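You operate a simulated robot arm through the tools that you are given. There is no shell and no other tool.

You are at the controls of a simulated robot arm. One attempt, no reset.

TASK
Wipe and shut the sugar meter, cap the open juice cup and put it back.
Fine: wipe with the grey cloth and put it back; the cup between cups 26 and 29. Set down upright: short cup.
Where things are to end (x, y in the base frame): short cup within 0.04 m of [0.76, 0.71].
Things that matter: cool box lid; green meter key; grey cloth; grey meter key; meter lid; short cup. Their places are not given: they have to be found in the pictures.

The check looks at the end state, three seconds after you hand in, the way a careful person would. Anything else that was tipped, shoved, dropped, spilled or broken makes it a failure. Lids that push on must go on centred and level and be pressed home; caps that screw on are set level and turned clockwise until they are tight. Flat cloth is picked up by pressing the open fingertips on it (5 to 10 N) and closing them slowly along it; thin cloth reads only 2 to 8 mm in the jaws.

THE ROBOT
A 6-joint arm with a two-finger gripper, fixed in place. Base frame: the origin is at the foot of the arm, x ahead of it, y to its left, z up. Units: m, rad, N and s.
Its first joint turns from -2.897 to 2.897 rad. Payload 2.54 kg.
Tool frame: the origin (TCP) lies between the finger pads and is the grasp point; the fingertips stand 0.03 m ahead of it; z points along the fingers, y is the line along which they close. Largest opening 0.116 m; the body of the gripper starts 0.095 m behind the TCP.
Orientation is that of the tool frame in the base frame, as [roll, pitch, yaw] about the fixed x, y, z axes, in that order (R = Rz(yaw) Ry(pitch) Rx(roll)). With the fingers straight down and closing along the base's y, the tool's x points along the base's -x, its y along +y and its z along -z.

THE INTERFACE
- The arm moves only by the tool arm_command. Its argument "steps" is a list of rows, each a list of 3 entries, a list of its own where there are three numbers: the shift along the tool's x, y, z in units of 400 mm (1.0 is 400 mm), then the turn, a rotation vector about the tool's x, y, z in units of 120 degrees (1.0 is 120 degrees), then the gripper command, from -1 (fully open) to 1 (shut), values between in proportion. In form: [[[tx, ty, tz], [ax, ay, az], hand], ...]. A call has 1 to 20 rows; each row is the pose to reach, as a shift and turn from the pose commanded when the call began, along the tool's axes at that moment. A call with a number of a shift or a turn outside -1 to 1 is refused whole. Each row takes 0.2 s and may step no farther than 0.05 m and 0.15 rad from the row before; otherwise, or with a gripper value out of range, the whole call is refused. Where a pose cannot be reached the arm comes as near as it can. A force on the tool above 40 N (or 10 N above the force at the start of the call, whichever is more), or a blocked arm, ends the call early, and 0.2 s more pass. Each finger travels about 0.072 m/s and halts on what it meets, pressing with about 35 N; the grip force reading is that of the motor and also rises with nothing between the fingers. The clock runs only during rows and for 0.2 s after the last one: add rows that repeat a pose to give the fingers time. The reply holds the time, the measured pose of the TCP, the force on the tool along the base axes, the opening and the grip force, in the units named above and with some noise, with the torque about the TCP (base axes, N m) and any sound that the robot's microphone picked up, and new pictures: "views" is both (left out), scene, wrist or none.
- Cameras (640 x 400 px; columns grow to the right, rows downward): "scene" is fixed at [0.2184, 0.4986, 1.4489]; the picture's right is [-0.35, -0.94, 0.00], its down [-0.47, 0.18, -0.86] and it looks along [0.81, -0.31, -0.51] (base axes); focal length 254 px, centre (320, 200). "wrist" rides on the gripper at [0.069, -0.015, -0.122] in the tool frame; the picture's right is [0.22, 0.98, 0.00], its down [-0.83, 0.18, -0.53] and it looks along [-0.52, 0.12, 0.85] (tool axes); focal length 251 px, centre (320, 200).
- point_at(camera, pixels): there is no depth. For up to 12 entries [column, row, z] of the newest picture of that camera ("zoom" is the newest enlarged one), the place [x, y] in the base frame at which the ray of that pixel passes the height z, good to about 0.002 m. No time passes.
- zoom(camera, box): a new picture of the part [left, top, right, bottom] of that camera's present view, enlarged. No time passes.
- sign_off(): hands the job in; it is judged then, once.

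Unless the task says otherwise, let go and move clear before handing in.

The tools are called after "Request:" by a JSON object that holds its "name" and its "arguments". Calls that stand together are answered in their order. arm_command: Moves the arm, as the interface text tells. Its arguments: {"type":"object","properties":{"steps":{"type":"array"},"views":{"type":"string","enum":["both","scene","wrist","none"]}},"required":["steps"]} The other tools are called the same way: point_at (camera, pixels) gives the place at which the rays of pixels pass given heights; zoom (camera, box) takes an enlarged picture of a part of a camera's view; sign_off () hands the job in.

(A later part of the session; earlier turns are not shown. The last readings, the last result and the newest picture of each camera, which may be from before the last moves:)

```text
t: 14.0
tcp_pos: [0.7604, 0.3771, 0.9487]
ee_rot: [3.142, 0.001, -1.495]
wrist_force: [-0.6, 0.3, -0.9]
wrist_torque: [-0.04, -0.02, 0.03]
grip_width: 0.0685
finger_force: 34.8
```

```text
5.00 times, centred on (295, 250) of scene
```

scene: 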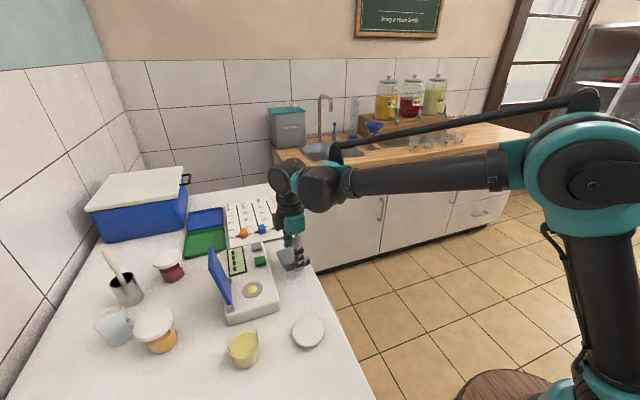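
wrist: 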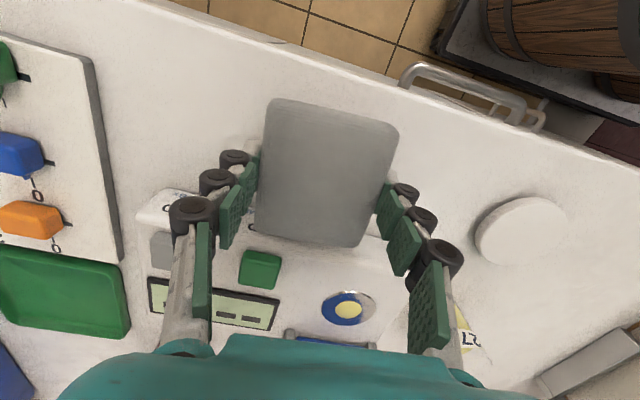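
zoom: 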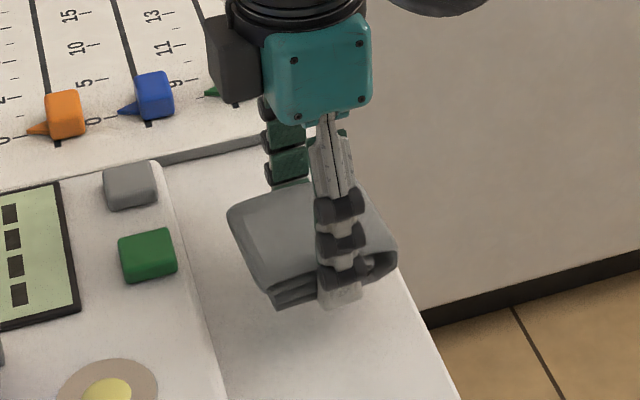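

The pad lifted cleanly and level. I'll raise to TCP z≈1.0 and carry it over the yellow drop in the well at (0.694, 0.501).

Request:
{"name": "arm_command", "arguments": {"steps": [[[0, 0, -0.07], [0, 0, 0], 0.0], [[-0.03, 0.013, -0.125], [0, 0, 0], 0.0], [[-0.11, 0.048, -0.125], [0, 0, 0], 0.0], [[-0.19, 0.083, -0.125], [0, 0, 0], 0.0], [[-0.27, 0.118, -0.125], [0, 0, 0], 0.0], [[-0.3228, 0.1413, -0.125], [0, 0, 0], 0.0], [[-0.3228, 0.1413, -0.125], [0, 0, 0], 0.0]]}}

Request:
{"name": "zoom", "arguments": {"camera": "scene", "box": [190, 220, 310, 330]}}

```text
t: 15.6
tcp_pos: [0.6925, 0.5016, 0.9975]
ee_rot: [3.141, 0.0, -1.497]
wrist_force: [0.6, -0.1, -0.1]
wrist_torque: [-0.02, -0.02, 0.0]
grip_width: 0.0686
finger_force: 35.3
```

scene: 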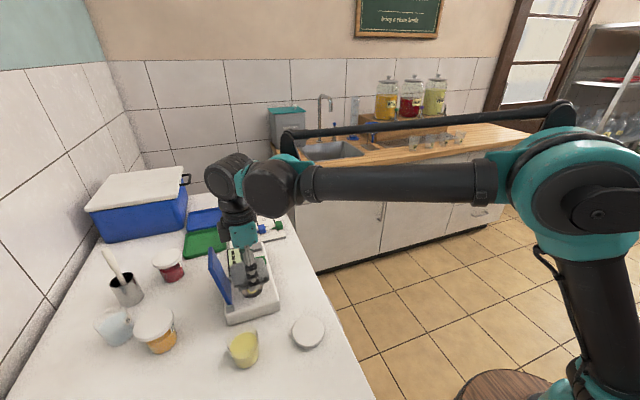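
wrist: 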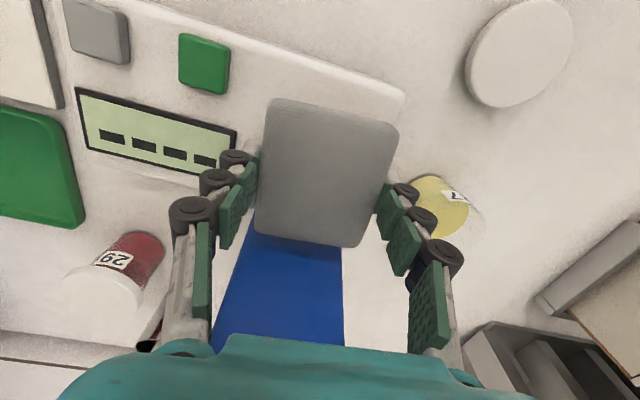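

```text
3.64 times, centred on (250, 275) of scene
```

zoom: 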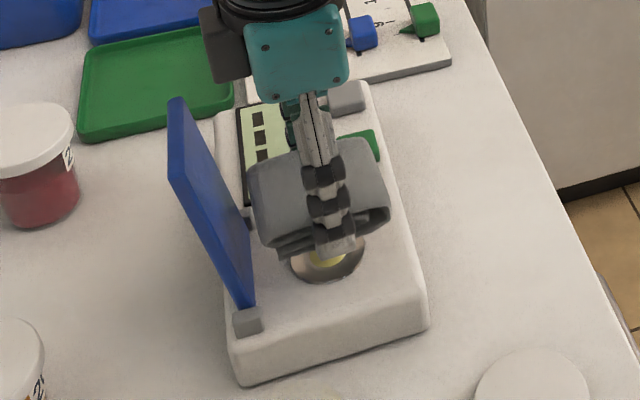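

The pad hangs over the well with the lid clear on its left. I'll lower to just above the well, then in small rows until light contact.

Request:
{"name": "arm_command", "arguments": {"steps": [[[0, 0, 0.05], [0, 0, 0], 0.0], [[0, 0, 0.08], [0, 0, 0], 0.0], [[0, 0, 0.09], [0, 0, 0], 0.0], [[0, 0, 0.095], [0, 0, 0], 0.0]], "views": "scene"}}

Request:
{"name": "zoom", "arguments": {"camera": "scene", "box": [190, 220, 310, 330]}}

```text
t: 16.6
tcp_pos: [0.6926, 0.5011, 0.9598]
ee_rot: [3.141, 0.0, -1.495]
wrist_force: [-0.6, -0.1, -1.0]
wrist_torque: [-0.02, 0.02, 0.04]
grip_width: 0.0683
finger_force: 35.1
```

scene: 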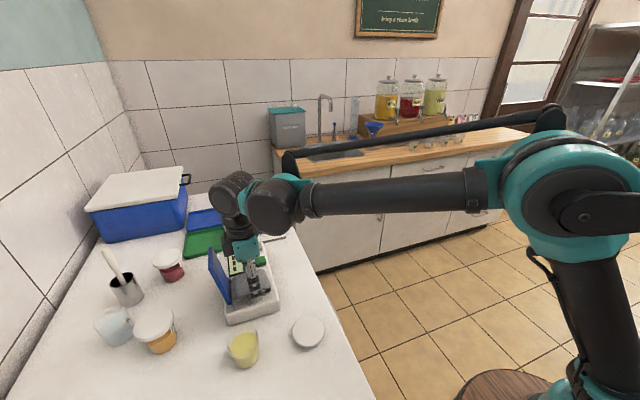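

```text
3.64 times, centred on (250, 275) of scene
```

zoom: 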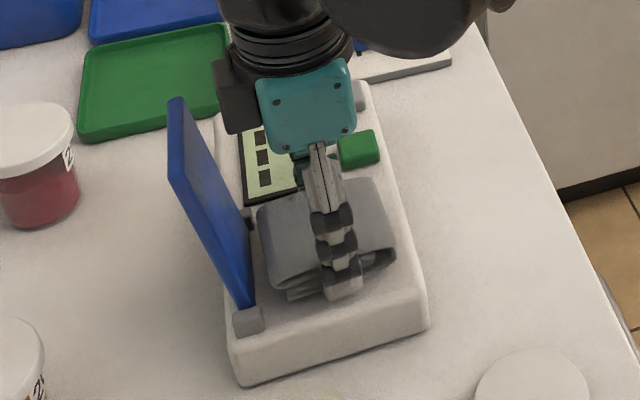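

Nearly touching, no force yet. Lowering in 1 mm rows.

Request:
{"name": "arm_command", "arguments": {"steps": [[[0, 0, 0.0025], [0, 0, 0], 0.0], [[0, 0, 0.005], [0, 0, 0], 0.0], [[0, 0, 0.0075], [0, 0, 0], 0.0]], "views": "none"}}

```text
t: 17.4
tcp_pos: [0.6926, 0.5011, 0.9566]
ee_rot: [3.14, -0.001, -1.496]
wrist_force: [0.0, -0.1, -0.7]
wrist_torque: [0.0, 0.03, -0.01]
grip_width: 0.0686
finger_force: 34.8
```

No contact yet at TCP z≈0.9566. Continuing down gently.

Request:
{"name": "arm_command", "arguments": {"steps": [[[0, 0, 0.0025], [0, 0, 0], 0.0], [[0, 0, 0.005], [0, 0, 0], 0.0], [[0, 0, 0.0075], [0, 0, 0], 0.0]], "views": "none"}}

```text
t: 18.2
tcp_pos: [0.6921, 0.5021, 0.9552]
ee_rot: [3.141, 0.003, -1.499]
wrist_force: [4.3, 2.1, 13.1]
wrist_torque: [0.02, -0.08, -0.02]
grip_width: 0.0686
finger_force: 35.0
```

Contact at 13 N. I'll back off half a millimetre and wipe with strokes along x and y over the well, staying clear of the lid and the green key.

Request:
{"name": "arm_command", "arguments": {"steps": [[[0, 0.03, -0.001], [0, 0, 0], 0.0], [[0, -0.03, -0.001], [0, 0, 0], 0.0], [[0, 0.035, -0.001], [0, 0, 0], 0.0], [[0.02, 0.035, -0.001], [0, 0, 0], 0.0], [[0.02, -0.035, -0.001], [0, 0, 0], 0.0], [[0.035, -0.035, -0.001], [0, 0, 0], 0.0], [[0.035, 0.035, -0.001], [0, 0, 0], 0.0], [[-0.012, 0.035, -0.001], [0, 0, 0], 0.0], [[-0.012, -0.035, -0.001], [0, 0, 0], 0.0], [[0, 0, -0.001], [0, 0, 0], 0.0]]}}

Request:
{"name": "zoom", "arguments": {"camera": "scene", "box": [190, 220, 310, 330]}}

```text
t: 20.4
tcp_pos: [0.6942, 0.4994, 0.9555]
ee_rot: [-3.141, 0.003, -1.496]
wrist_force: [2.2, 1.9, 7.4]
wrist_torque: [0.0, -0.05, 0.05]
grip_width: 0.0683
finger_force: 35.0
```

scene: 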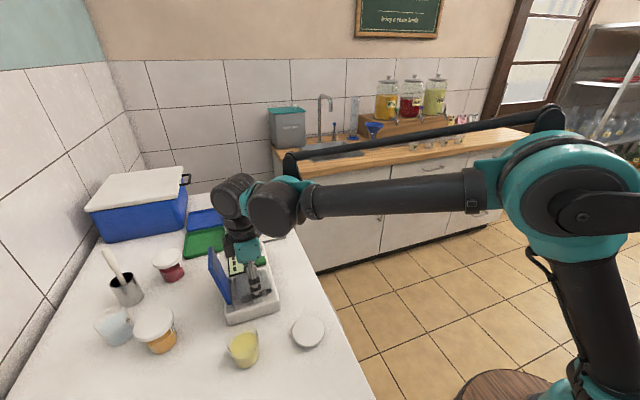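
wrist: 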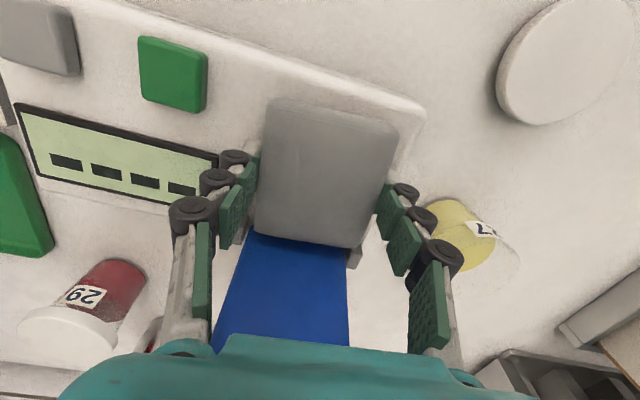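

```text
3.64 times, centred on (250, 275) of scene
```

zoom: 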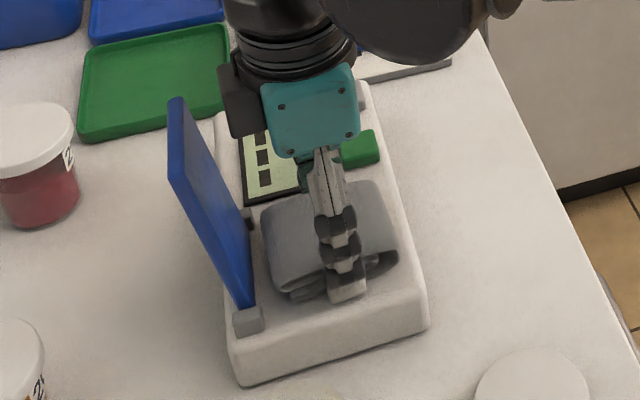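

The strokes held about 7 N of pressure. I'll lift and move back above the cloth's home so both cameras can see the well.

Request:
{"name": "arm_command", "arguments": {"steps": [[[0, 0, -0.06], [0, 0, 0], 0.0], [[0, 0, -0.11], [0, 0, 0], 0.0], [[0.08, -0.035, -0.11], [0, 0, 0], 0.0], [[0.16, -0.07, -0.11], [0, 0, 0], 0.0], [[0.24, -0.105, -0.11], [0, 0, 0], 0.0], [[0.315, -0.139, -0.11], [0, 0, 0], 0.0]]}}

Request:
{"name": "zoom", "arguments": {"camera": "scene", "box": [190, 230, 310, 330]}}

Request:
{"name": "zoom", "arguments": {"camera": "wrist", "box": [240, 180, 460, 350]}}

```text
t: 21.8
tcp_pos: [0.7585, 0.3809, 1.0005]
ee_rot: [3.14, 0.0, -1.495]
wrist_force: [0.1, 0.5, 0.0]
wrist_torque: [-0.02, -0.05, 0.0]
grip_width: 0.0685
finger_force: 35.4
```

scene: 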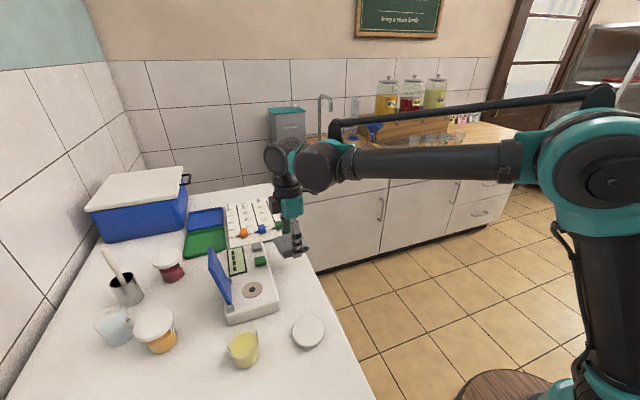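
wrist: 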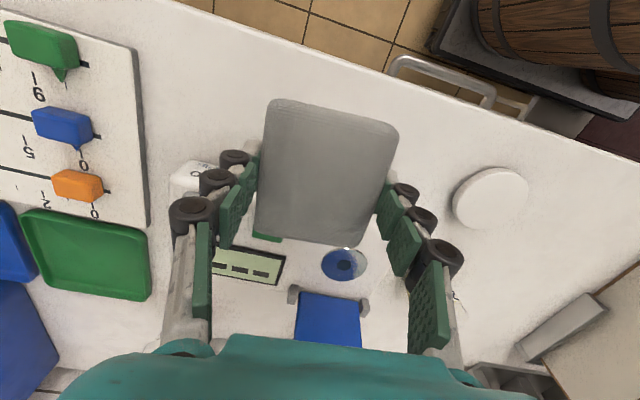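

```text
4.00 times, centred on (250, 280) of scene
```

zoom: 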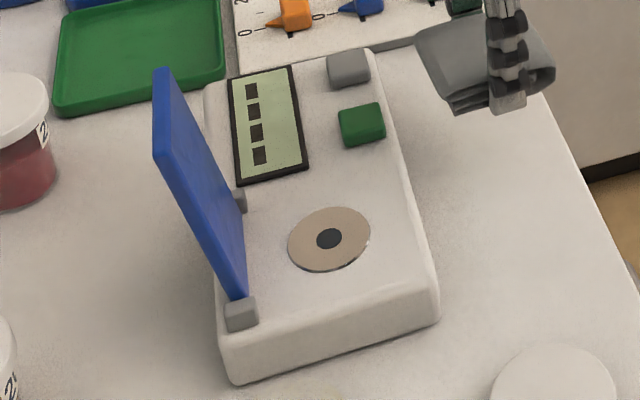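

```text
2.35 times, centred on (350, 265) of wrist
```

zoom: 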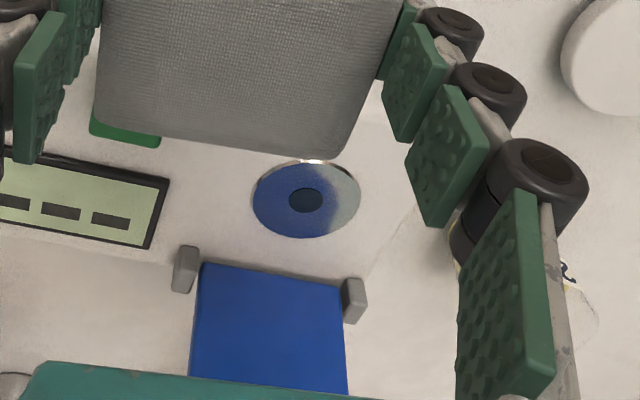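

The well is clean: the yellow drop is gone in both views. Now I'll set the cloth back where it was, lowering to just above the bench first.

Request:
{"name": "arm_command", "arguments": {"steps": [[[0.01, 0, 0.05], [0, 0, 0], 0.0], [[0.01, 0, 0.13], [0, 0, 0], 0.0], [[0.01, 0, 0.19], [0, 0, 0], 0.0], [[0.01, 0, 0.215], [0, 0, 0], 0.0], [[0.01, 0, 0.222], [0, 0, 0], 0.0]], "views": "scene"}}

```text
t: 23.0
tcp_pos: [0.7581, 0.3769, 0.9099]
ee_rot: [3.14, -0.001, -1.496]
wrist_force: [0.1, -0.5, 0.3]
wrist_torque: [0.01, 0.01, 0.0]
grip_width: 0.0686
finger_force: 34.8
```

scene: 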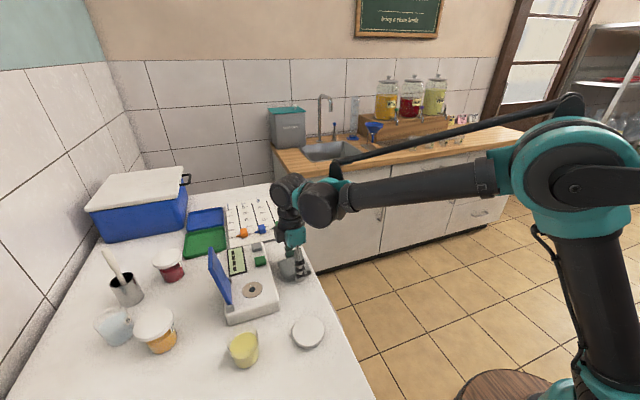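

At TCP z≈0.910 with no contact yet; lowering another 1–2 mm to rest the pad on the bench.

Request:
{"name": "arm_command", "arguments": {"steps": [[[0, 0, 0.0025], [0, 0, 0], 0.0], [[0, 0, 0.005], [0, 0, 0], 0.0]], "views": "none"}}

```text
t: 23.6
tcp_pos: [0.7579, 0.3759, 0.9087]
ee_rot: [-3.141, 0.001, -1.494]
wrist_force: [2.0, 2.4, 12.0]
wrist_torque: [0.0, -0.06, 0.01]
grip_width: 0.0687
finger_force: 34.2
```

The pad is on the bench (12 N). I'll open slowly, then lift away and look.

Request:
{"name": "arm_command", "arguments": {"steps": [[[0, 0, -0.001], [0, 0, 0], -0.1], [[0, 0, -0.001], [0, 0, 0], -0.25], [[0, 0, -0.001], [0, 0, 0], -0.4], [[0, 0, -0.001], [0, 0, 0], -0.6], [[0, 0, -0.001], [0, 0, 0], -0.7], [[0, 0, -0.05], [0, 0, 0], -0.7], [[0, 0, -0.15], [0, 0, 0], -0.7], [[0, 0, -0.25], [0, 0, 0], -0.7], [[0, 0, -0.35], [0, 0, 0], -0.7]]}}

Request:
{"name": "zoom", "arguments": {"camera": "scene", "box": [190, 220, 330, 330]}}

```text
t: 25.6
tcp_pos: [0.7579, 0.3764, 1.0491]
ee_rot: [3.141, 0.0, -1.495]
wrist_force: [-1.1, 0.6, -0.4]
wrist_torque: [0.01, -0.03, 0.0]
grip_width: 0.0984
finger_force: 0.0
```

scene: 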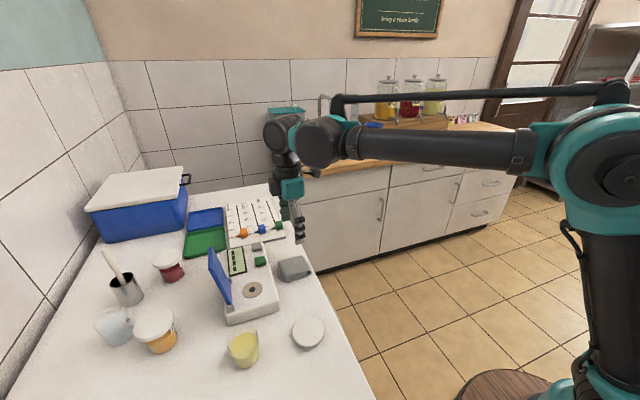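
wrist: 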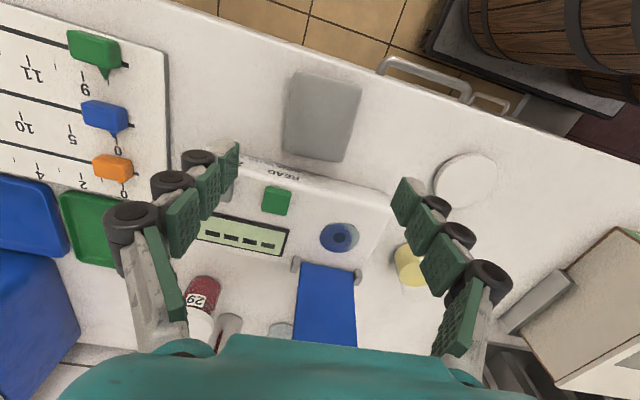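

```text
3.64 times, centred on (260, 275) of scene
```

zoom: 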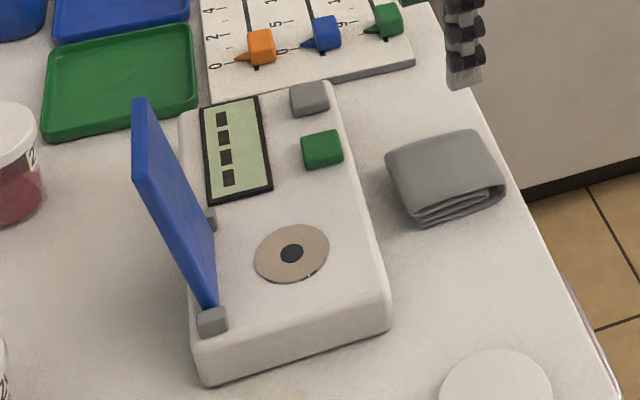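

The cloth is back in its place and the well is clean. Next I'll shut the lid: raise, close the fingers, and go over to the wall side of the lid; first I'll confirm the hinge positions.

Request:
{"name": "point_at", "arguments": {"camera": "wrist", "pixels": [[297, 263, 0.935], [357, 275, 0.935], [301, 270, 0.935], [355, 276, 0.935]]}}

Request:
{"name": "arm_command", "arguments": {"steps": [[[0, 0, -0.1], [0, 0, 0], -0.4], [[0, 0, -0.2], [0, 0, 0], 0.2], [[0, 0, -0.3025], [0, 0, 0], 1.0], [[-0.097, 0.0146, -0.3025], [0, 0, 0], 1.0], [[-0.195, 0.0292, -0.3025], [0, 0, 0], 1.0], [[-0.292, 0.0437, -0.3025], [0, 0, 0], 1.0], [[-0.389, 0.0583, -0.3025], [0, 0, 0], 1.0], [[-0.486, 0.0729, -0.3025], [0, 0, 0], 1.0], [[-0.584, 0.0874, -0.3025], [0, 0, 0], 1.0], [[-0.681, 0.102, -0.3025], [0, 0, 0], 1.0]]}}

Request:
{"name": "zoom", "arguments": {"camera": "wrist", "box": [220, 50, 460, 300]}}

```text
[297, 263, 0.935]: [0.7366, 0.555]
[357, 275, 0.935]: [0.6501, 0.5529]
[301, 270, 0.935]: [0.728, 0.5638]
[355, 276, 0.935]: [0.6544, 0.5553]
```

```text
t: 27.8
tcp_pos: [0.6778, 0.6146, 1.1507]
ee_rot: [-3.14, 0.001, -1.5]
wrist_force: [1.4, -1.9, 1.1]
wrist_torque: [0.26, 0.1, 0.0]
grip_width: 0.0
finger_force: 28.7
out of reach, approached as far as the arm can: row 9, 10
```

scene: 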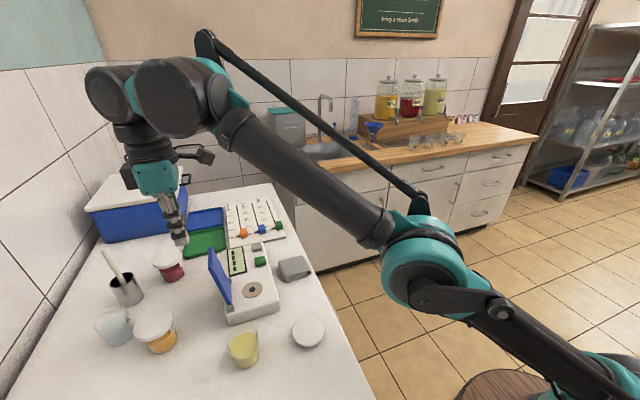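
wrist: 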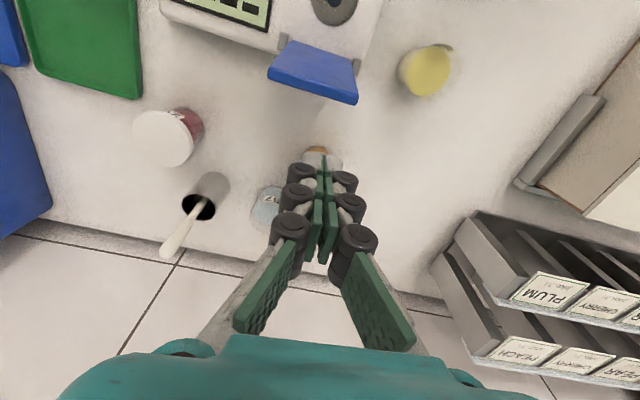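

```text
1.60 times, centred on (340, 175) of wrist
```

zoom: 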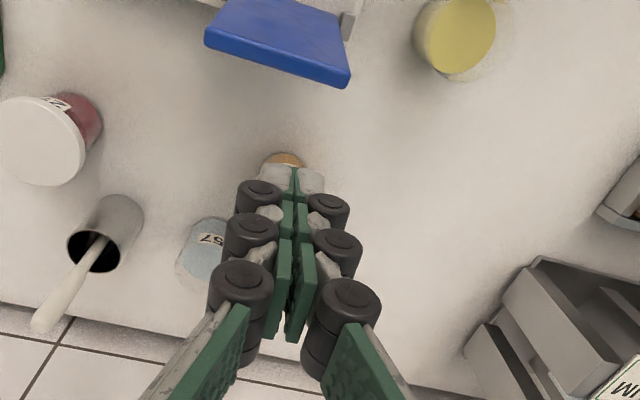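

The arm hit its reach limit at this height (measured (0.678,0.615,1.151)); the fingers are on the wall side of the lid, which is at (312,70) in the wrist view. Lower down the reach is longer, so I'll descend beside the lid's outer face.

Request:
{"name": "arm_command", "arguments": {"steps": [[[0.012, 0.006, 0.09], [0, 0, 0], 1.0], [[0.024, 0.013, 0.18], [0, 0, 0], 1.0], [[0.036, 0.02, 0.25], [0, 0, 0], 1.0]]}}

Request:
{"name": "zoom", "arguments": {"camera": "scene", "box": [130, 210, 270, 330]}}

```text
t: 28.6
tcp_pos: [0.6701, 0.6034, 1.0489]
ee_rot: [3.14, 0.0, -1.495]
wrist_force: [-0.6, -0.4, 0.2]
wrist_torque: [0.04, -0.02, -0.04]
grip_width: 0.0
finger_force: 28.5
```

scene: 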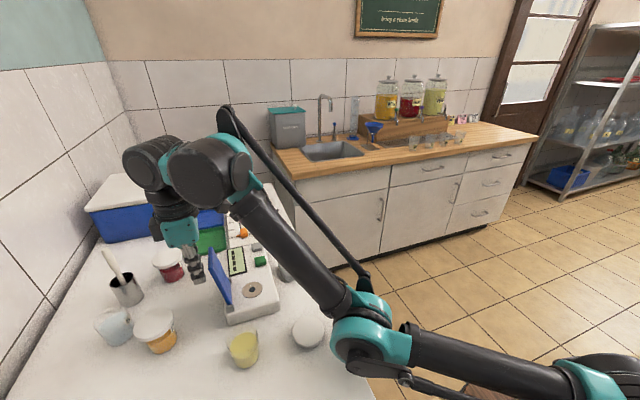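
wrist: 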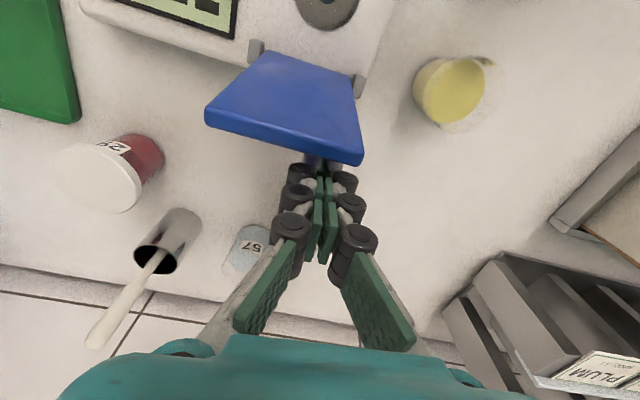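

```text
3.33 times, centred on (200, 270) of scene
```

zoom: 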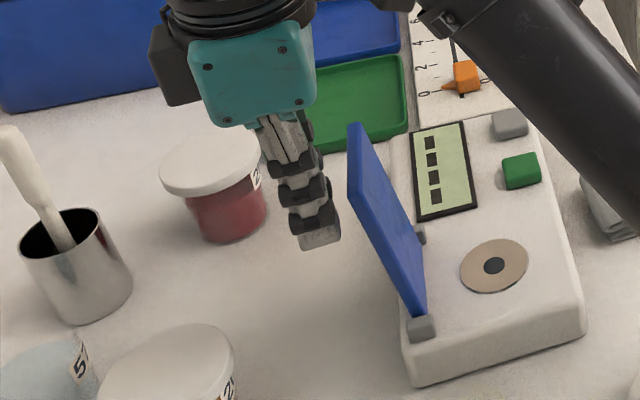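

The command base is the reached pose; fingertip is at (0.670,0.603,~1.02) just behind the lid. I'll shift to the lid's middle (x≈0.692) and push slowly toward the meter.

Request:
{"name": "arm_command", "arguments": {"steps": [[[0, -0.05, 0], [0, 0, 0], 1.0], [[0.02, -0.055, 0], [0, 0, 0], 1.0], [[0.045, -0.055, 0], [0, 0, 0], 1.0], [[0.07, -0.055, 0], [0, 0, 0], 1.0], [[0.095, -0.055, 0], [0, 0, 0], 1.0]]}}

Request:
{"name": "zoom", "arguments": {"camera": "scene", "box": [130, 210, 270, 330]}}

```text
t: 29.8
tcp_pos: [0.6996, 0.5703, 1.0577]
ee_rot: [3.138, -0.002, -1.495]
wrist_force: [-0.5, 0.6, 0.9]
wrist_torque: [0.0, -0.02, -0.01]
grip_width: 0.0
finger_force: 28.0
out of reach, approached as far as the arm can: row 4, 5
```

scene: 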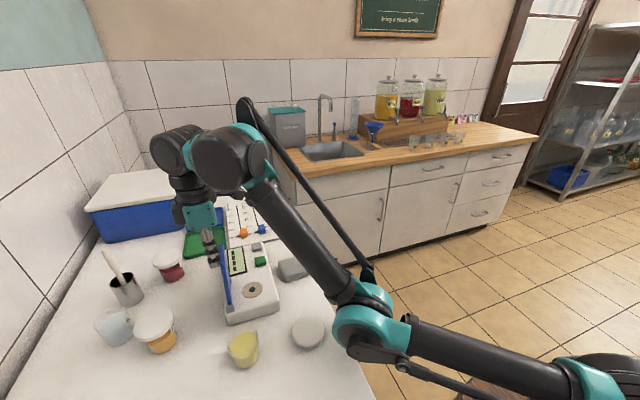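
wrist: 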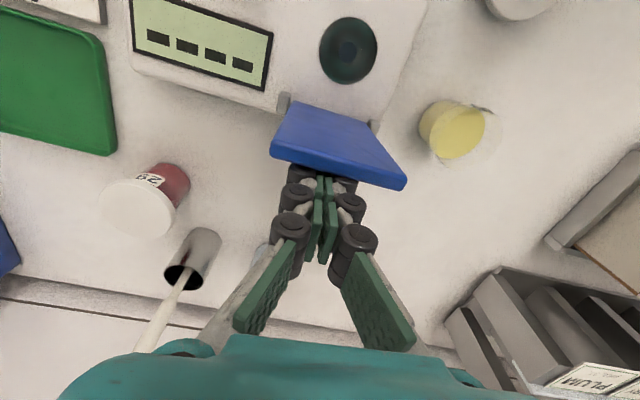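

```text
3.33 times, centred on (200, 270) of scene
```

zoom: 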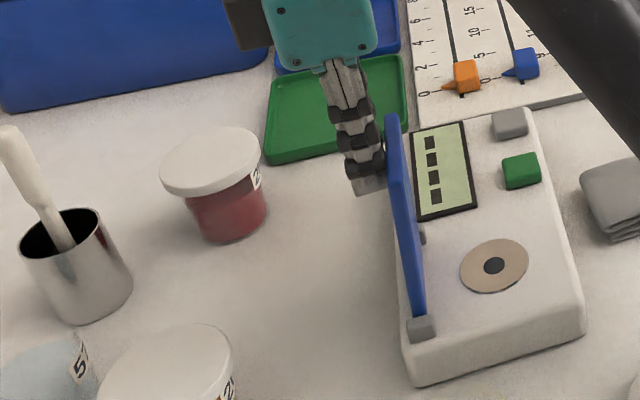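

The lid is now upright, but the picture shows the arm's elbow (teal joint near (365,330)) has dropped low – the arm flipped elbow-down when it was stretched out, which explains the odd "out of reach". I'll back off the lid, rise and stretch straight again so I can bring the elbow back up before going on.

Request:
{"name": "arm_command", "arguments": {"steps": [[[-0.05, 0, 0], [0, 0, 0], 1.0], [[-0.06, 0, -0.09], [0, 0, 0], 1.0], [[-0.06, 0, -0.18], [0, 0, 0], 1.0], [[-0.06, 0, -0.25], [0, 0, 0], 1.0]]}}

```text
t: 30.8
tcp_pos: [0.6966, 0.5931, 1.1571]
ee_rot: [-3.14, -0.001, -1.497]
wrist_force: [0.6, 0.5, -1.3]
wrist_torque: [-0.07, 0.06, 0.0]
grip_width: 0.0
finger_force: 28.3
```

scene: 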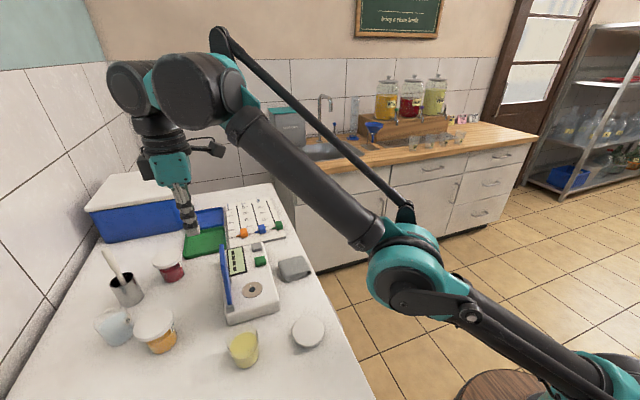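
wrist: 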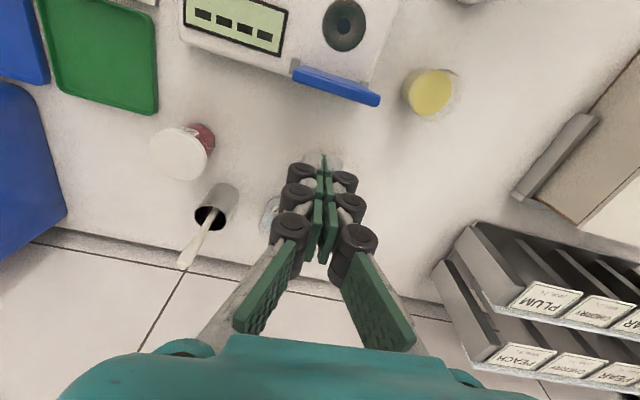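

The lid stands upright on its own and the arm is nearly straight now (elbow at (405,270)). I'll stretch outward past the reach, then come back in and see which way the elbow bends.

Request:
{"name": "arm_command", "arguments": {"steps": [[[-0.037, -0.05, 0], [0, 0, 0], 1.0], [[-0.074, -0.1, 0], [0, 0, 0], 1.0]], "views": "scene"}}

```text
t: 31.4
tcp_pos: [0.7036, 0.5954, 1.1484]
ee_rot: [3.14, 0.0, -1.496]
wrist_force: [0.0, -0.7, -0.5]
wrist_torque: [-0.02, 0.0, -0.01]
grip_width: 0.0
finger_force: 29.1
out of reach, approached as far as the arm can: row 1, 2
```

scene: 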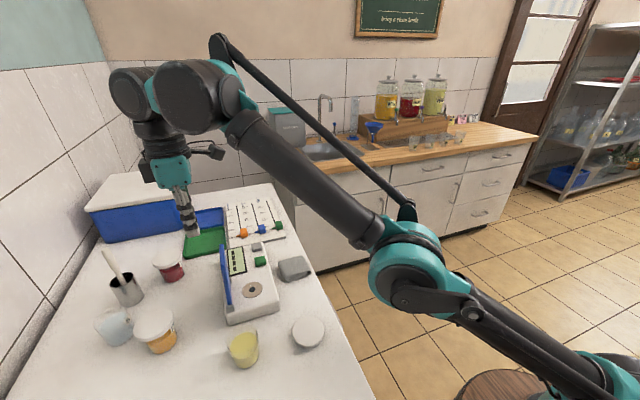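

Stretched to r≈0.92. Now inward in small rows, watching the elbow.

Request:
{"name": "arm_command", "arguments": {"steps": [[[0.03, 0.04, -0.03], [0, 0, 0], 1.0], [[0.06, 0.08, -0.06], [0, 0, 0], 1.0], [[0.09, 0.12, -0.09], [0, 0, 0], 1.0]], "views": "scene"}}

```text
t: 32.2
tcp_pos: [0.6604, 0.5564, 1.1839]
ee_rot: [-3.141, -0.001, -1.497]
wrist_force: [0.5, -0.5, 0.4]
wrist_torque: [0.02, -0.02, -0.03]
grip_width: 0.0
finger_force: 28.7
```

scene: 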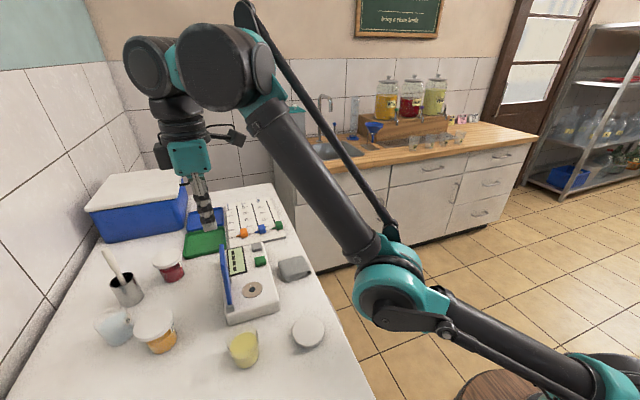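

Elbow is still low (390,290). The flip happens only near full stretch, so I'll stretch out again with a different overshoot and look.

Request:
{"name": "arm_command", "arguments": {"steps": [[[-0.066, -0.09, 0], [0, 0, 0], 1.0], [[-0.133, -0.18, 0], [0, 0, 0], 1.0], [[-0.2, -0.27, 0], [0, 0, 0], 1.0]], "views": "scene"}}

```text
t: 33.0
tcp_pos: [0.7197, 0.5937, 1.1378]
ee_rot: [-3.141, 0.0, -1.496]
wrist_force: [0.3, -0.3, 0.2]
wrist_torque: [-0.06, -0.01, 0.0]
grip_width: 0.0002
finger_force: 28.3
out of reach, approached as far as the arm can: row 1, 2, 3
```

scene: 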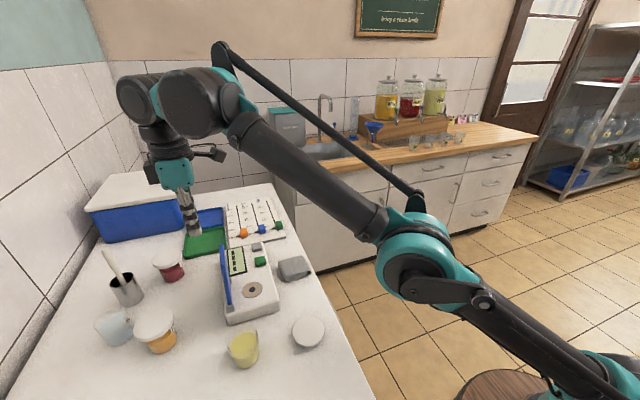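

Now stretched straighter (r≈0.933). Coming inward and up to see which way it bends.

Request:
{"name": "arm_command", "arguments": {"steps": [[[0.04, 0.054, -0.1], [0, 0, 0], 1.0], [[0.06, 0.08, -0.2], [0, 0, 0], 1.0]], "views": "scene"}}

```text
t: 33.6
tcp_pos: [0.6833, 0.5588, 1.2072]
ee_rot: [3.139, 0.001, -1.497]
wrist_force: [0.3, 0.3, 0.0]
wrist_torque: [-0.03, 0.08, 0.0]
grip_width: 0.0
finger_force: 28.3
out of reach, approached as far as the arm can: row 2
```

scene: 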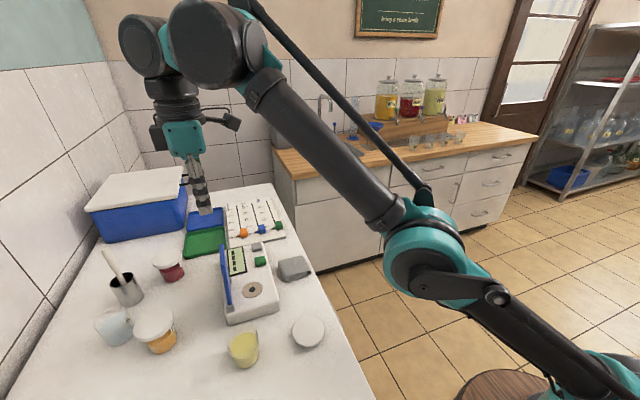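

Elbow moved up slightly (425,255). Moving inward horizontally to see the bend.

Request:
{"name": "arm_command", "arguments": {"steps": [[[0.06, 0.08, 0], [0, 0, 0], 1.0], [[0.12, 0.16, 0], [0, 0, 0], 1.0]], "views": "scene"}}

```text
t: 34.2
tcp_pos: [0.629, 0.5169, 1.2121]
ee_rot: [3.14, -0.002, -1.498]
wrist_force: [-0.4, 0.5, -0.3]
wrist_torque: [-0.01, 0.05, 0.01]
grip_width: 0.0001
finger_force: 27.9
out of reach, approached as far as the arm can: row 2
```

scene: 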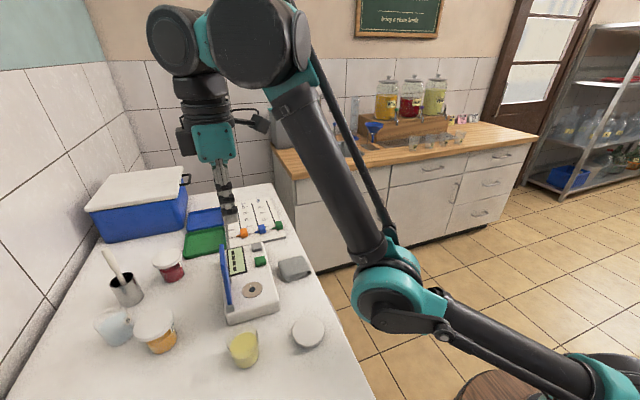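

Still elbow-down. I'll try a larger stretch followed immediately by the return in one call.

Request:
{"name": "arm_command", "arguments": {"steps": [[[-0.072, -0.1, 0], [0, 0, 0], 1.0], [[-0.144, -0.2, 0], [0, 0, 0], 1.0], [[-0.216, -0.3, 0], [0, 0, 0], 1.0], [[-0.288, -0.4, 0], [0, 0, 0], 1.0], [[-0.216, -0.3, 0], [0, 0, 0], 1.0], [[-0.144, -0.2, 0], [0, 0, 0], 1.0], [[-0.072, -0.1, 0], [0, 0, 0], 1.0], [[-0.04, -0.05, 0], [0, 0, 0], 1.0]], "views": "scene"}}

```text
t: 36.0
tcp_pos: [0.6481, 0.5358, 1.2114]
ee_rot: [3.141, 0.001, -1.494]
wrist_force: [0.5, -0.5, -0.1]
wrist_torque: [0.0, 0.03, 0.0]
grip_width: 0.0
finger_force: 28.8
out of reach, approached as far as the arm can: row 2, 3, 4, 5, 6
```

scene: 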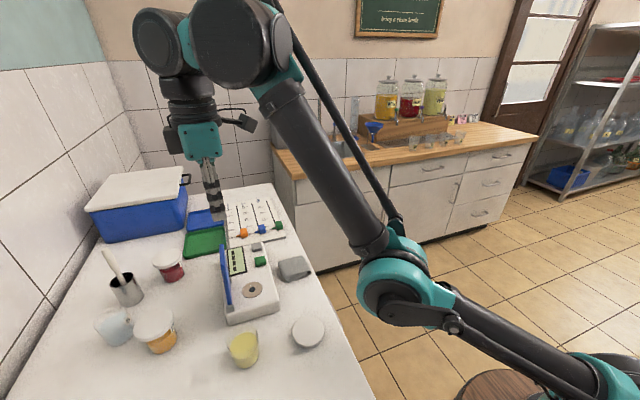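

No flip yet; trying again with a different amount of stretch.

Request:
{"name": "arm_command", "arguments": {"steps": [[[-0.06, -0.085, 0], [0, 0, 0], 1.0], [[-0.11, -0.155, 0.03], [0, 0, 0], 1.0], [[-0.05, -0.07, 0], [0, 0, 0], 1.0], [[0, 0, 0], [0, 0, 0], 1.0]], "views": "scene"}}

```text
t: 37.0
tcp_pos: [0.6453, 0.5318, 1.2119]
ee_rot: [-3.141, 0.001, -1.498]
wrist_force: [0.4, -0.1, 0.2]
wrist_torque: [0.0, 0.01, -0.01]
grip_width: 0.0001
finger_force: 29.3
out of reach, approached as far as the arm can: row 2
```

scene: 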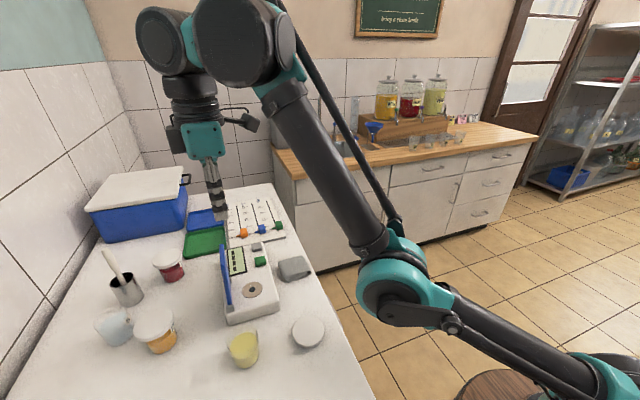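

I'll try stretching upward instead of outward.

Request:
{"name": "arm_command", "arguments": {"steps": [[[0, 0, -0.11], [0, 0, 0], 1.0], [[0, 0, -0.22], [0, 0, 0], 1.0], [[0, 0, -0.33], [0, 0, 0], 1.0], [[0, 0, -0.44], [0, 0, 0], 1.0], [[0, 0, -0.55], [0, 0, 0], 1.0]], "views": "scene"}}

```text
t: 38.2
tcp_pos: [0.6155, 0.4945, 1.3109]
ee_rot: [3.14, 0.0, -1.496]
wrist_force: [0.4, -0.3, 0.2]
wrist_torque: [0.04, -0.02, 0.03]
grip_width: 0.0
finger_force: 28.5
out of reach, approached as far as the arm can: row 2, 3, 4, 5
```

scene: 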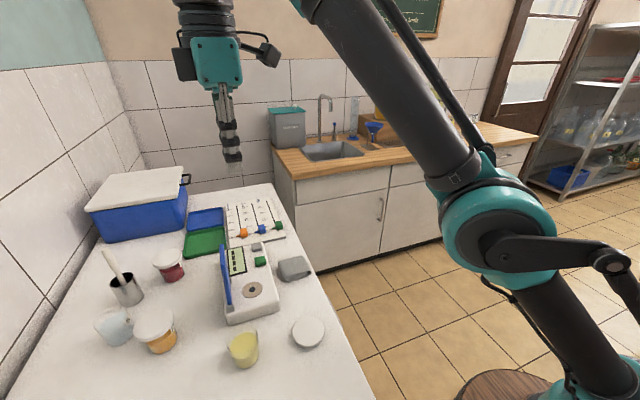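

The elbow moved to (500,240), closer to its original side. Moving inward to see.

Request:
{"name": "arm_command", "arguments": {"steps": [[[0.06, 0.09, 0.02], [0, 0, 0], 1.0], [[0.12, 0.18, 0.04], [0, 0, 0], 1.0]], "views": "scene"}}

```text
t: 38.8
tcp_pos: [0.5758, 0.4719, 1.3259]
ee_rot: [3.14, 0.0, -1.496]
wrist_force: [1.8, 0.7, -0.6]
wrist_torque: [-0.07, 0.09, 0.03]
grip_width: 0.0001
finger_force: 28.4
out of reach, approached as far as the arm can: row 1, 2
```

scene: 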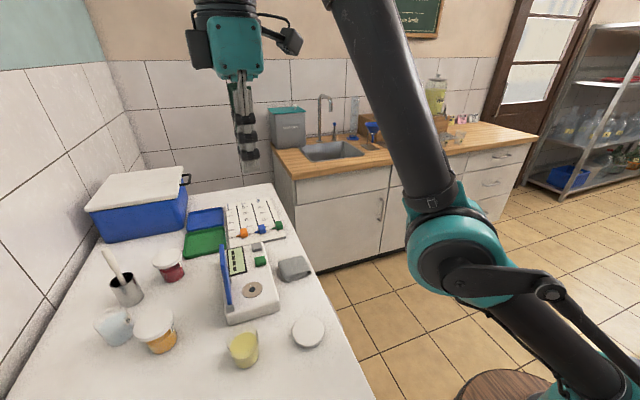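

The elbow still bends the wrong way (limit reached). I'll approach full stretch slowly with only a tiny overshoot, dwell, then return.

Request:
{"name": "arm_command", "arguments": {"steps": [[[-0.0574, -0.0819, 0.03], [0, 0, 0], 1.0], [[-0.1148, -0.1638, 0.06], [0, 0, 0], 1.0], [[-0.1435, -0.2048, 0.065], [0, 0, 0], 1.0], [[-0.158, -0.2252, 0.065], [0, 0, 0], 1.0], [[-0.165, -0.2355, 0.065], [0, 0, 0], 1.0], [[-0.172, -0.246, 0.065], [0, 0, 0], 1.0], [[-0.179, -0.256, 0.065], [0, 0, 0], 1.0], [[-0.186, -0.266, 0.065], [0, 0, 0], 1.0]], "views": "scene"}}

```text
t: 40.6
tcp_pos: [0.6487, 0.5225, 1.2681]
ee_rot: [-3.141, 0.001, -1.496]
wrist_force: [0.3, 0.0, -1.1]
wrist_torque: [0.02, -0.01, -0.01]
grip_width: 0.0
finger_force: 28.3
out of reach, approached as far as the arm can: row 2, 3, 4, 5, 6, 7, 8
```

scene: 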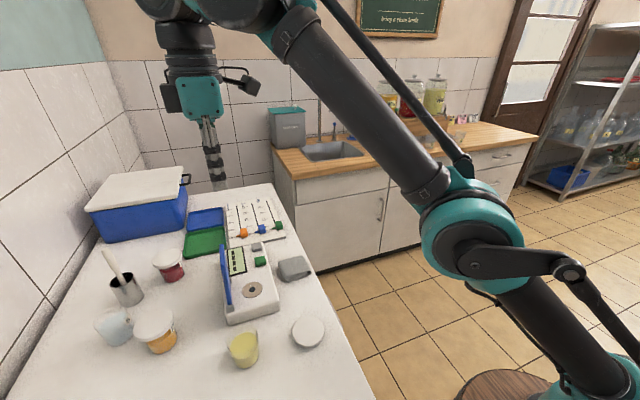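

The arm is stretched straight now (elbow (475,235)). Coming inward gently.

Request:
{"name": "arm_command", "arguments": {"steps": [[[0.02, 0.03, 0], [0, 0, 0], 1.0], [[0.05, 0.07, 0], [0, 0, 0], 1.0], [[0.09, 0.13, 0], [0, 0, 0], 1.0]], "views": "scene"}}

```text
t: 41.4
tcp_pos: [0.6056, 0.4955, 1.2759]
ee_rot: [3.141, 0.0, -1.499]
wrist_force: [0.0, -0.4, -1.3]
wrist_torque: [-0.03, 0.01, 0.0]
grip_width: 0.0001
finger_force: 29.2
out of reach, approached as far as the arm can: row 3
```

scene: 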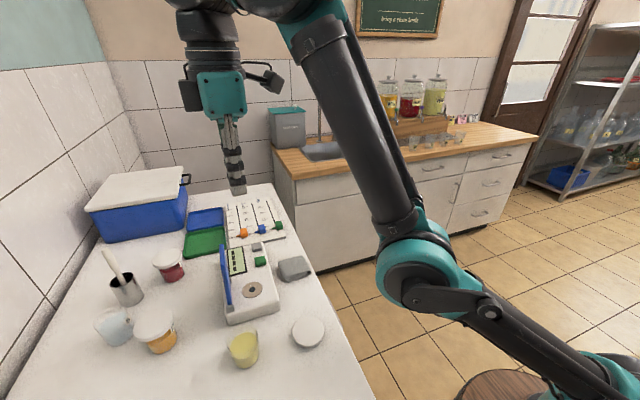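

Still not flipped. The original flip happened sliding sideways along the reach boundary, so I'll repeat exactly that path from this side (by symmetry it should flip back).

Request:
{"name": "arm_command", "arguments": {"steps": [[[0.0085, -0.0785, 0.0662], [0, 0, 0], 1.0], [[0.017, -0.157, 0.1324], [0, 0, 0], 1.0], [[0.0255, -0.2354, 0.1986], [0, 0, 0], 1.0], [[0.034, -0.3138, 0.2648], [0, 0, 0], 1.0], [[0.034, -0.3138, 0.2648], [0, 0, 0], 1.0], [[-0.063, -0.2992, 0.2648], [0, 0, 0], 1.0], [[-0.161, -0.2846, 0.2648], [0, 0, 0], 1.0], [[-0.258, -0.2701, 0.2648], [0, 0, 0], 1.0], [[-0.355, -0.2555, 0.2648], [0, 0, 0], 1.0]], "views": "scene"}}

```text
t: 43.4
tcp_pos: [0.6966, 0.5898, 1.1593]
ee_rot: [-3.14, -0.001, -1.496]
wrist_force: [-0.1, -0.6, -0.5]
wrist_torque: [0.0, -0.01, -0.01]
grip_width: 0.0
finger_force: 28.8
out of reach, approached as far as the arm can: row 8, 9
```

scene: 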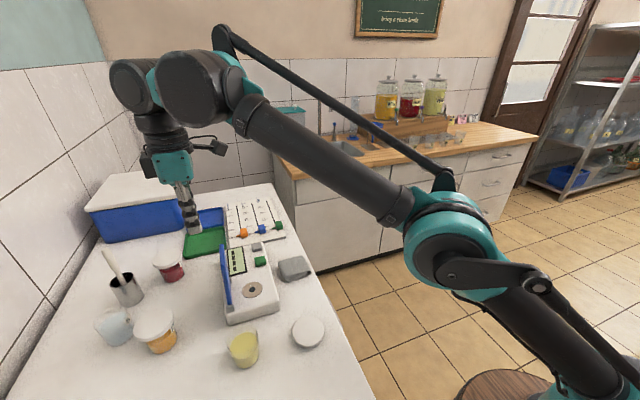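

At the same hand position as before, the elbow is now at (455,240) instead of (405,270): it seems flipped back up. I'll move inward carefully, staying well within reach.

Request:
{"name": "arm_command", "arguments": {"steps": [[[0.03, 0.04, 0.0], [0, 0, 0], 1.0], [[0.07, 0.09, 0.0], [0, 0, 0], 1.0], [[0.13, 0.16, 0.0], [0, 0, 0], 1.0]], "views": "scene"}}

```text
t: 44.2
tcp_pos: [0.636, 0.5387, 1.1592]
ee_rot: [-3.141, 0.0, -1.497]
wrist_force: [0.1, 0.3, 0.6]
wrist_torque: [-0.06, -0.01, 0.01]
grip_width: 0.0003
finger_force: 28.7
```

scene: 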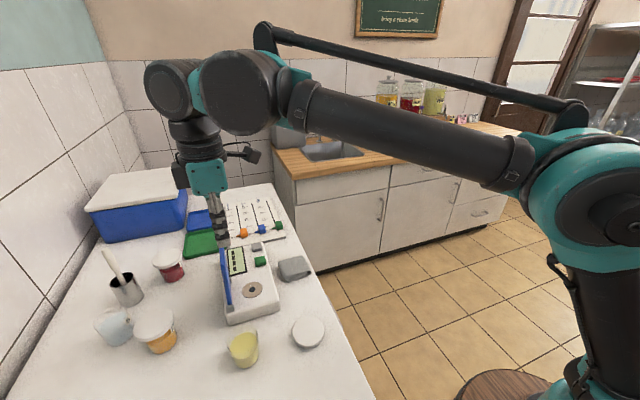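

The elbow is back up (580,180). I'll now stay inside the reach: descend to z≈1.115, slide over the lid's top to its wall side, then lower beside it.

Request:
{"name": "arm_command", "arguments": {"steps": [[[0, 0, 0.105], [0, 0, 0], 1.0], [[-0.053, -0.05, 0.105], [0, 0, 0], 1.0], [[-0.106, -0.1, 0.105], [0, 0, 0], 1.0], [[-0.164, -0.152, 0.11], [0, 0, 0], 1.0], [[-0.164, -0.152, 0.19], [0, 0, 0], 1.0], [[-0.164, -0.152, 0.26], [0, 0, 0], 1.0]]}}

Request:
{"name": "zoom", "arguments": {"camera": "scene", "box": [150, 210, 290, 330]}}

```text
t: 45.6
tcp_pos: [0.6899, 0.6049, 1.0565]
ee_rot: [3.139, -0.001, -1.496]
wrist_force: [0.5, -0.3, -0.4]
wrist_torque: [0.02, 0.02, -0.03]
grip_width: 0.0002
finger_force: 28.5
```

scene: 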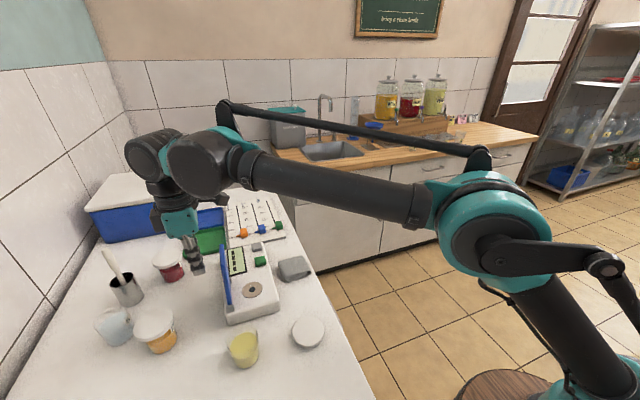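
wrist: 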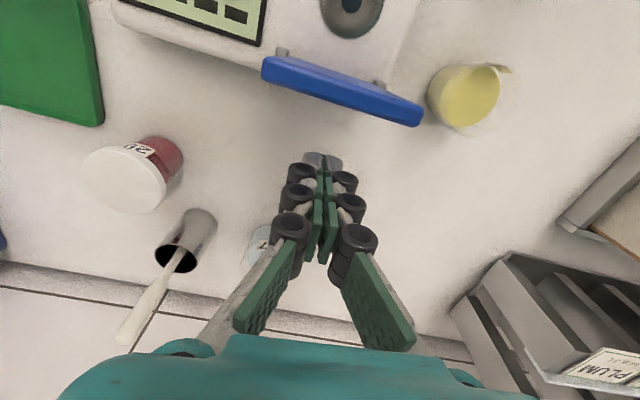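

```text
3.33 times, centred on (220, 270) of scene
```

zoom: 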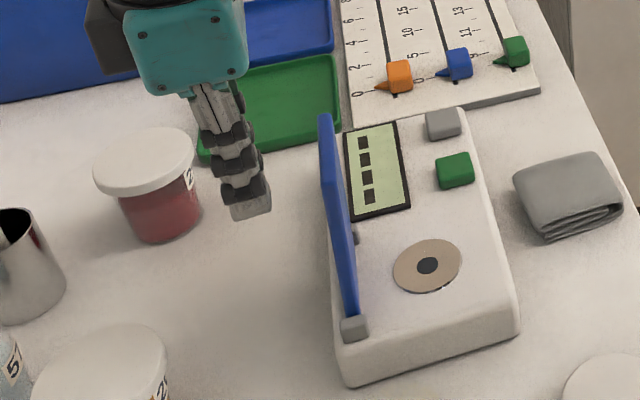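

The fingers are behind the upright lid with the elbow up. I'll push the lid past upright along its arc and look.

Request:
{"name": "arm_command", "arguments": {"steps": [[[0.0748, 0.0056, 0], [0, 0, 0], 1.0], [[0.112, 0.0084, 0.002], [0, 0, 0], 1.0], [[0.1496, 0.0112, 0.004], [0, 0, 0], 1.0], [[0.177, 0.0133, 0.03], [0, 0, 0], 1.0]]}}

Request:
{"name": "zoom", "arguments": {"camera": "scene", "box": [170, 220, 290, 330]}}

```text
t: 46.6
tcp_pos: [0.693, 0.5341, 1.0419]
ee_rot: [-3.14, -0.002, -1.495]
wrist_force: [-0.1, 0.2, 0.0]
wrist_torque: [-0.06, 0.0, 0.01]
grip_width: 0.0001
finger_force: 28.6
```

scene: 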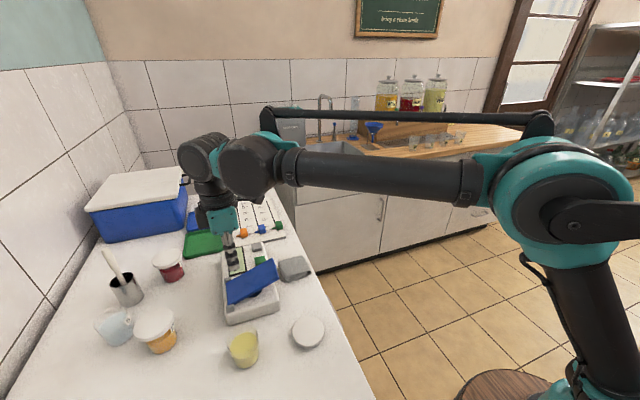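
wrist: 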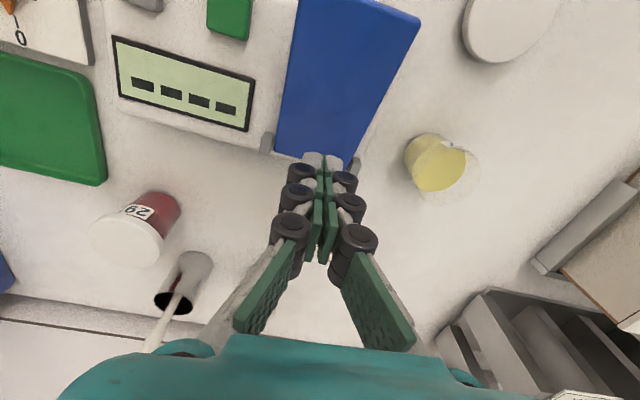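

```text
3.64 times, centred on (230, 275) of scene
```

zoom: 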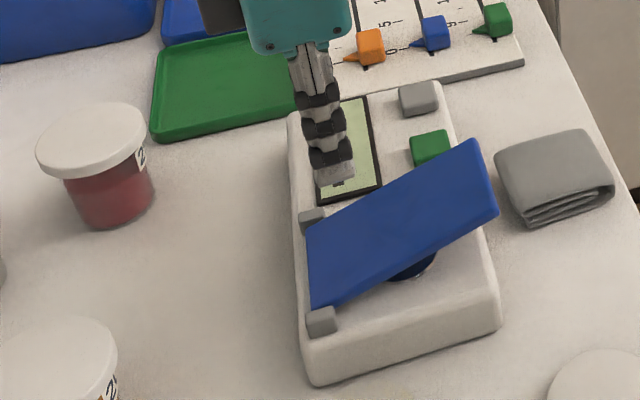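

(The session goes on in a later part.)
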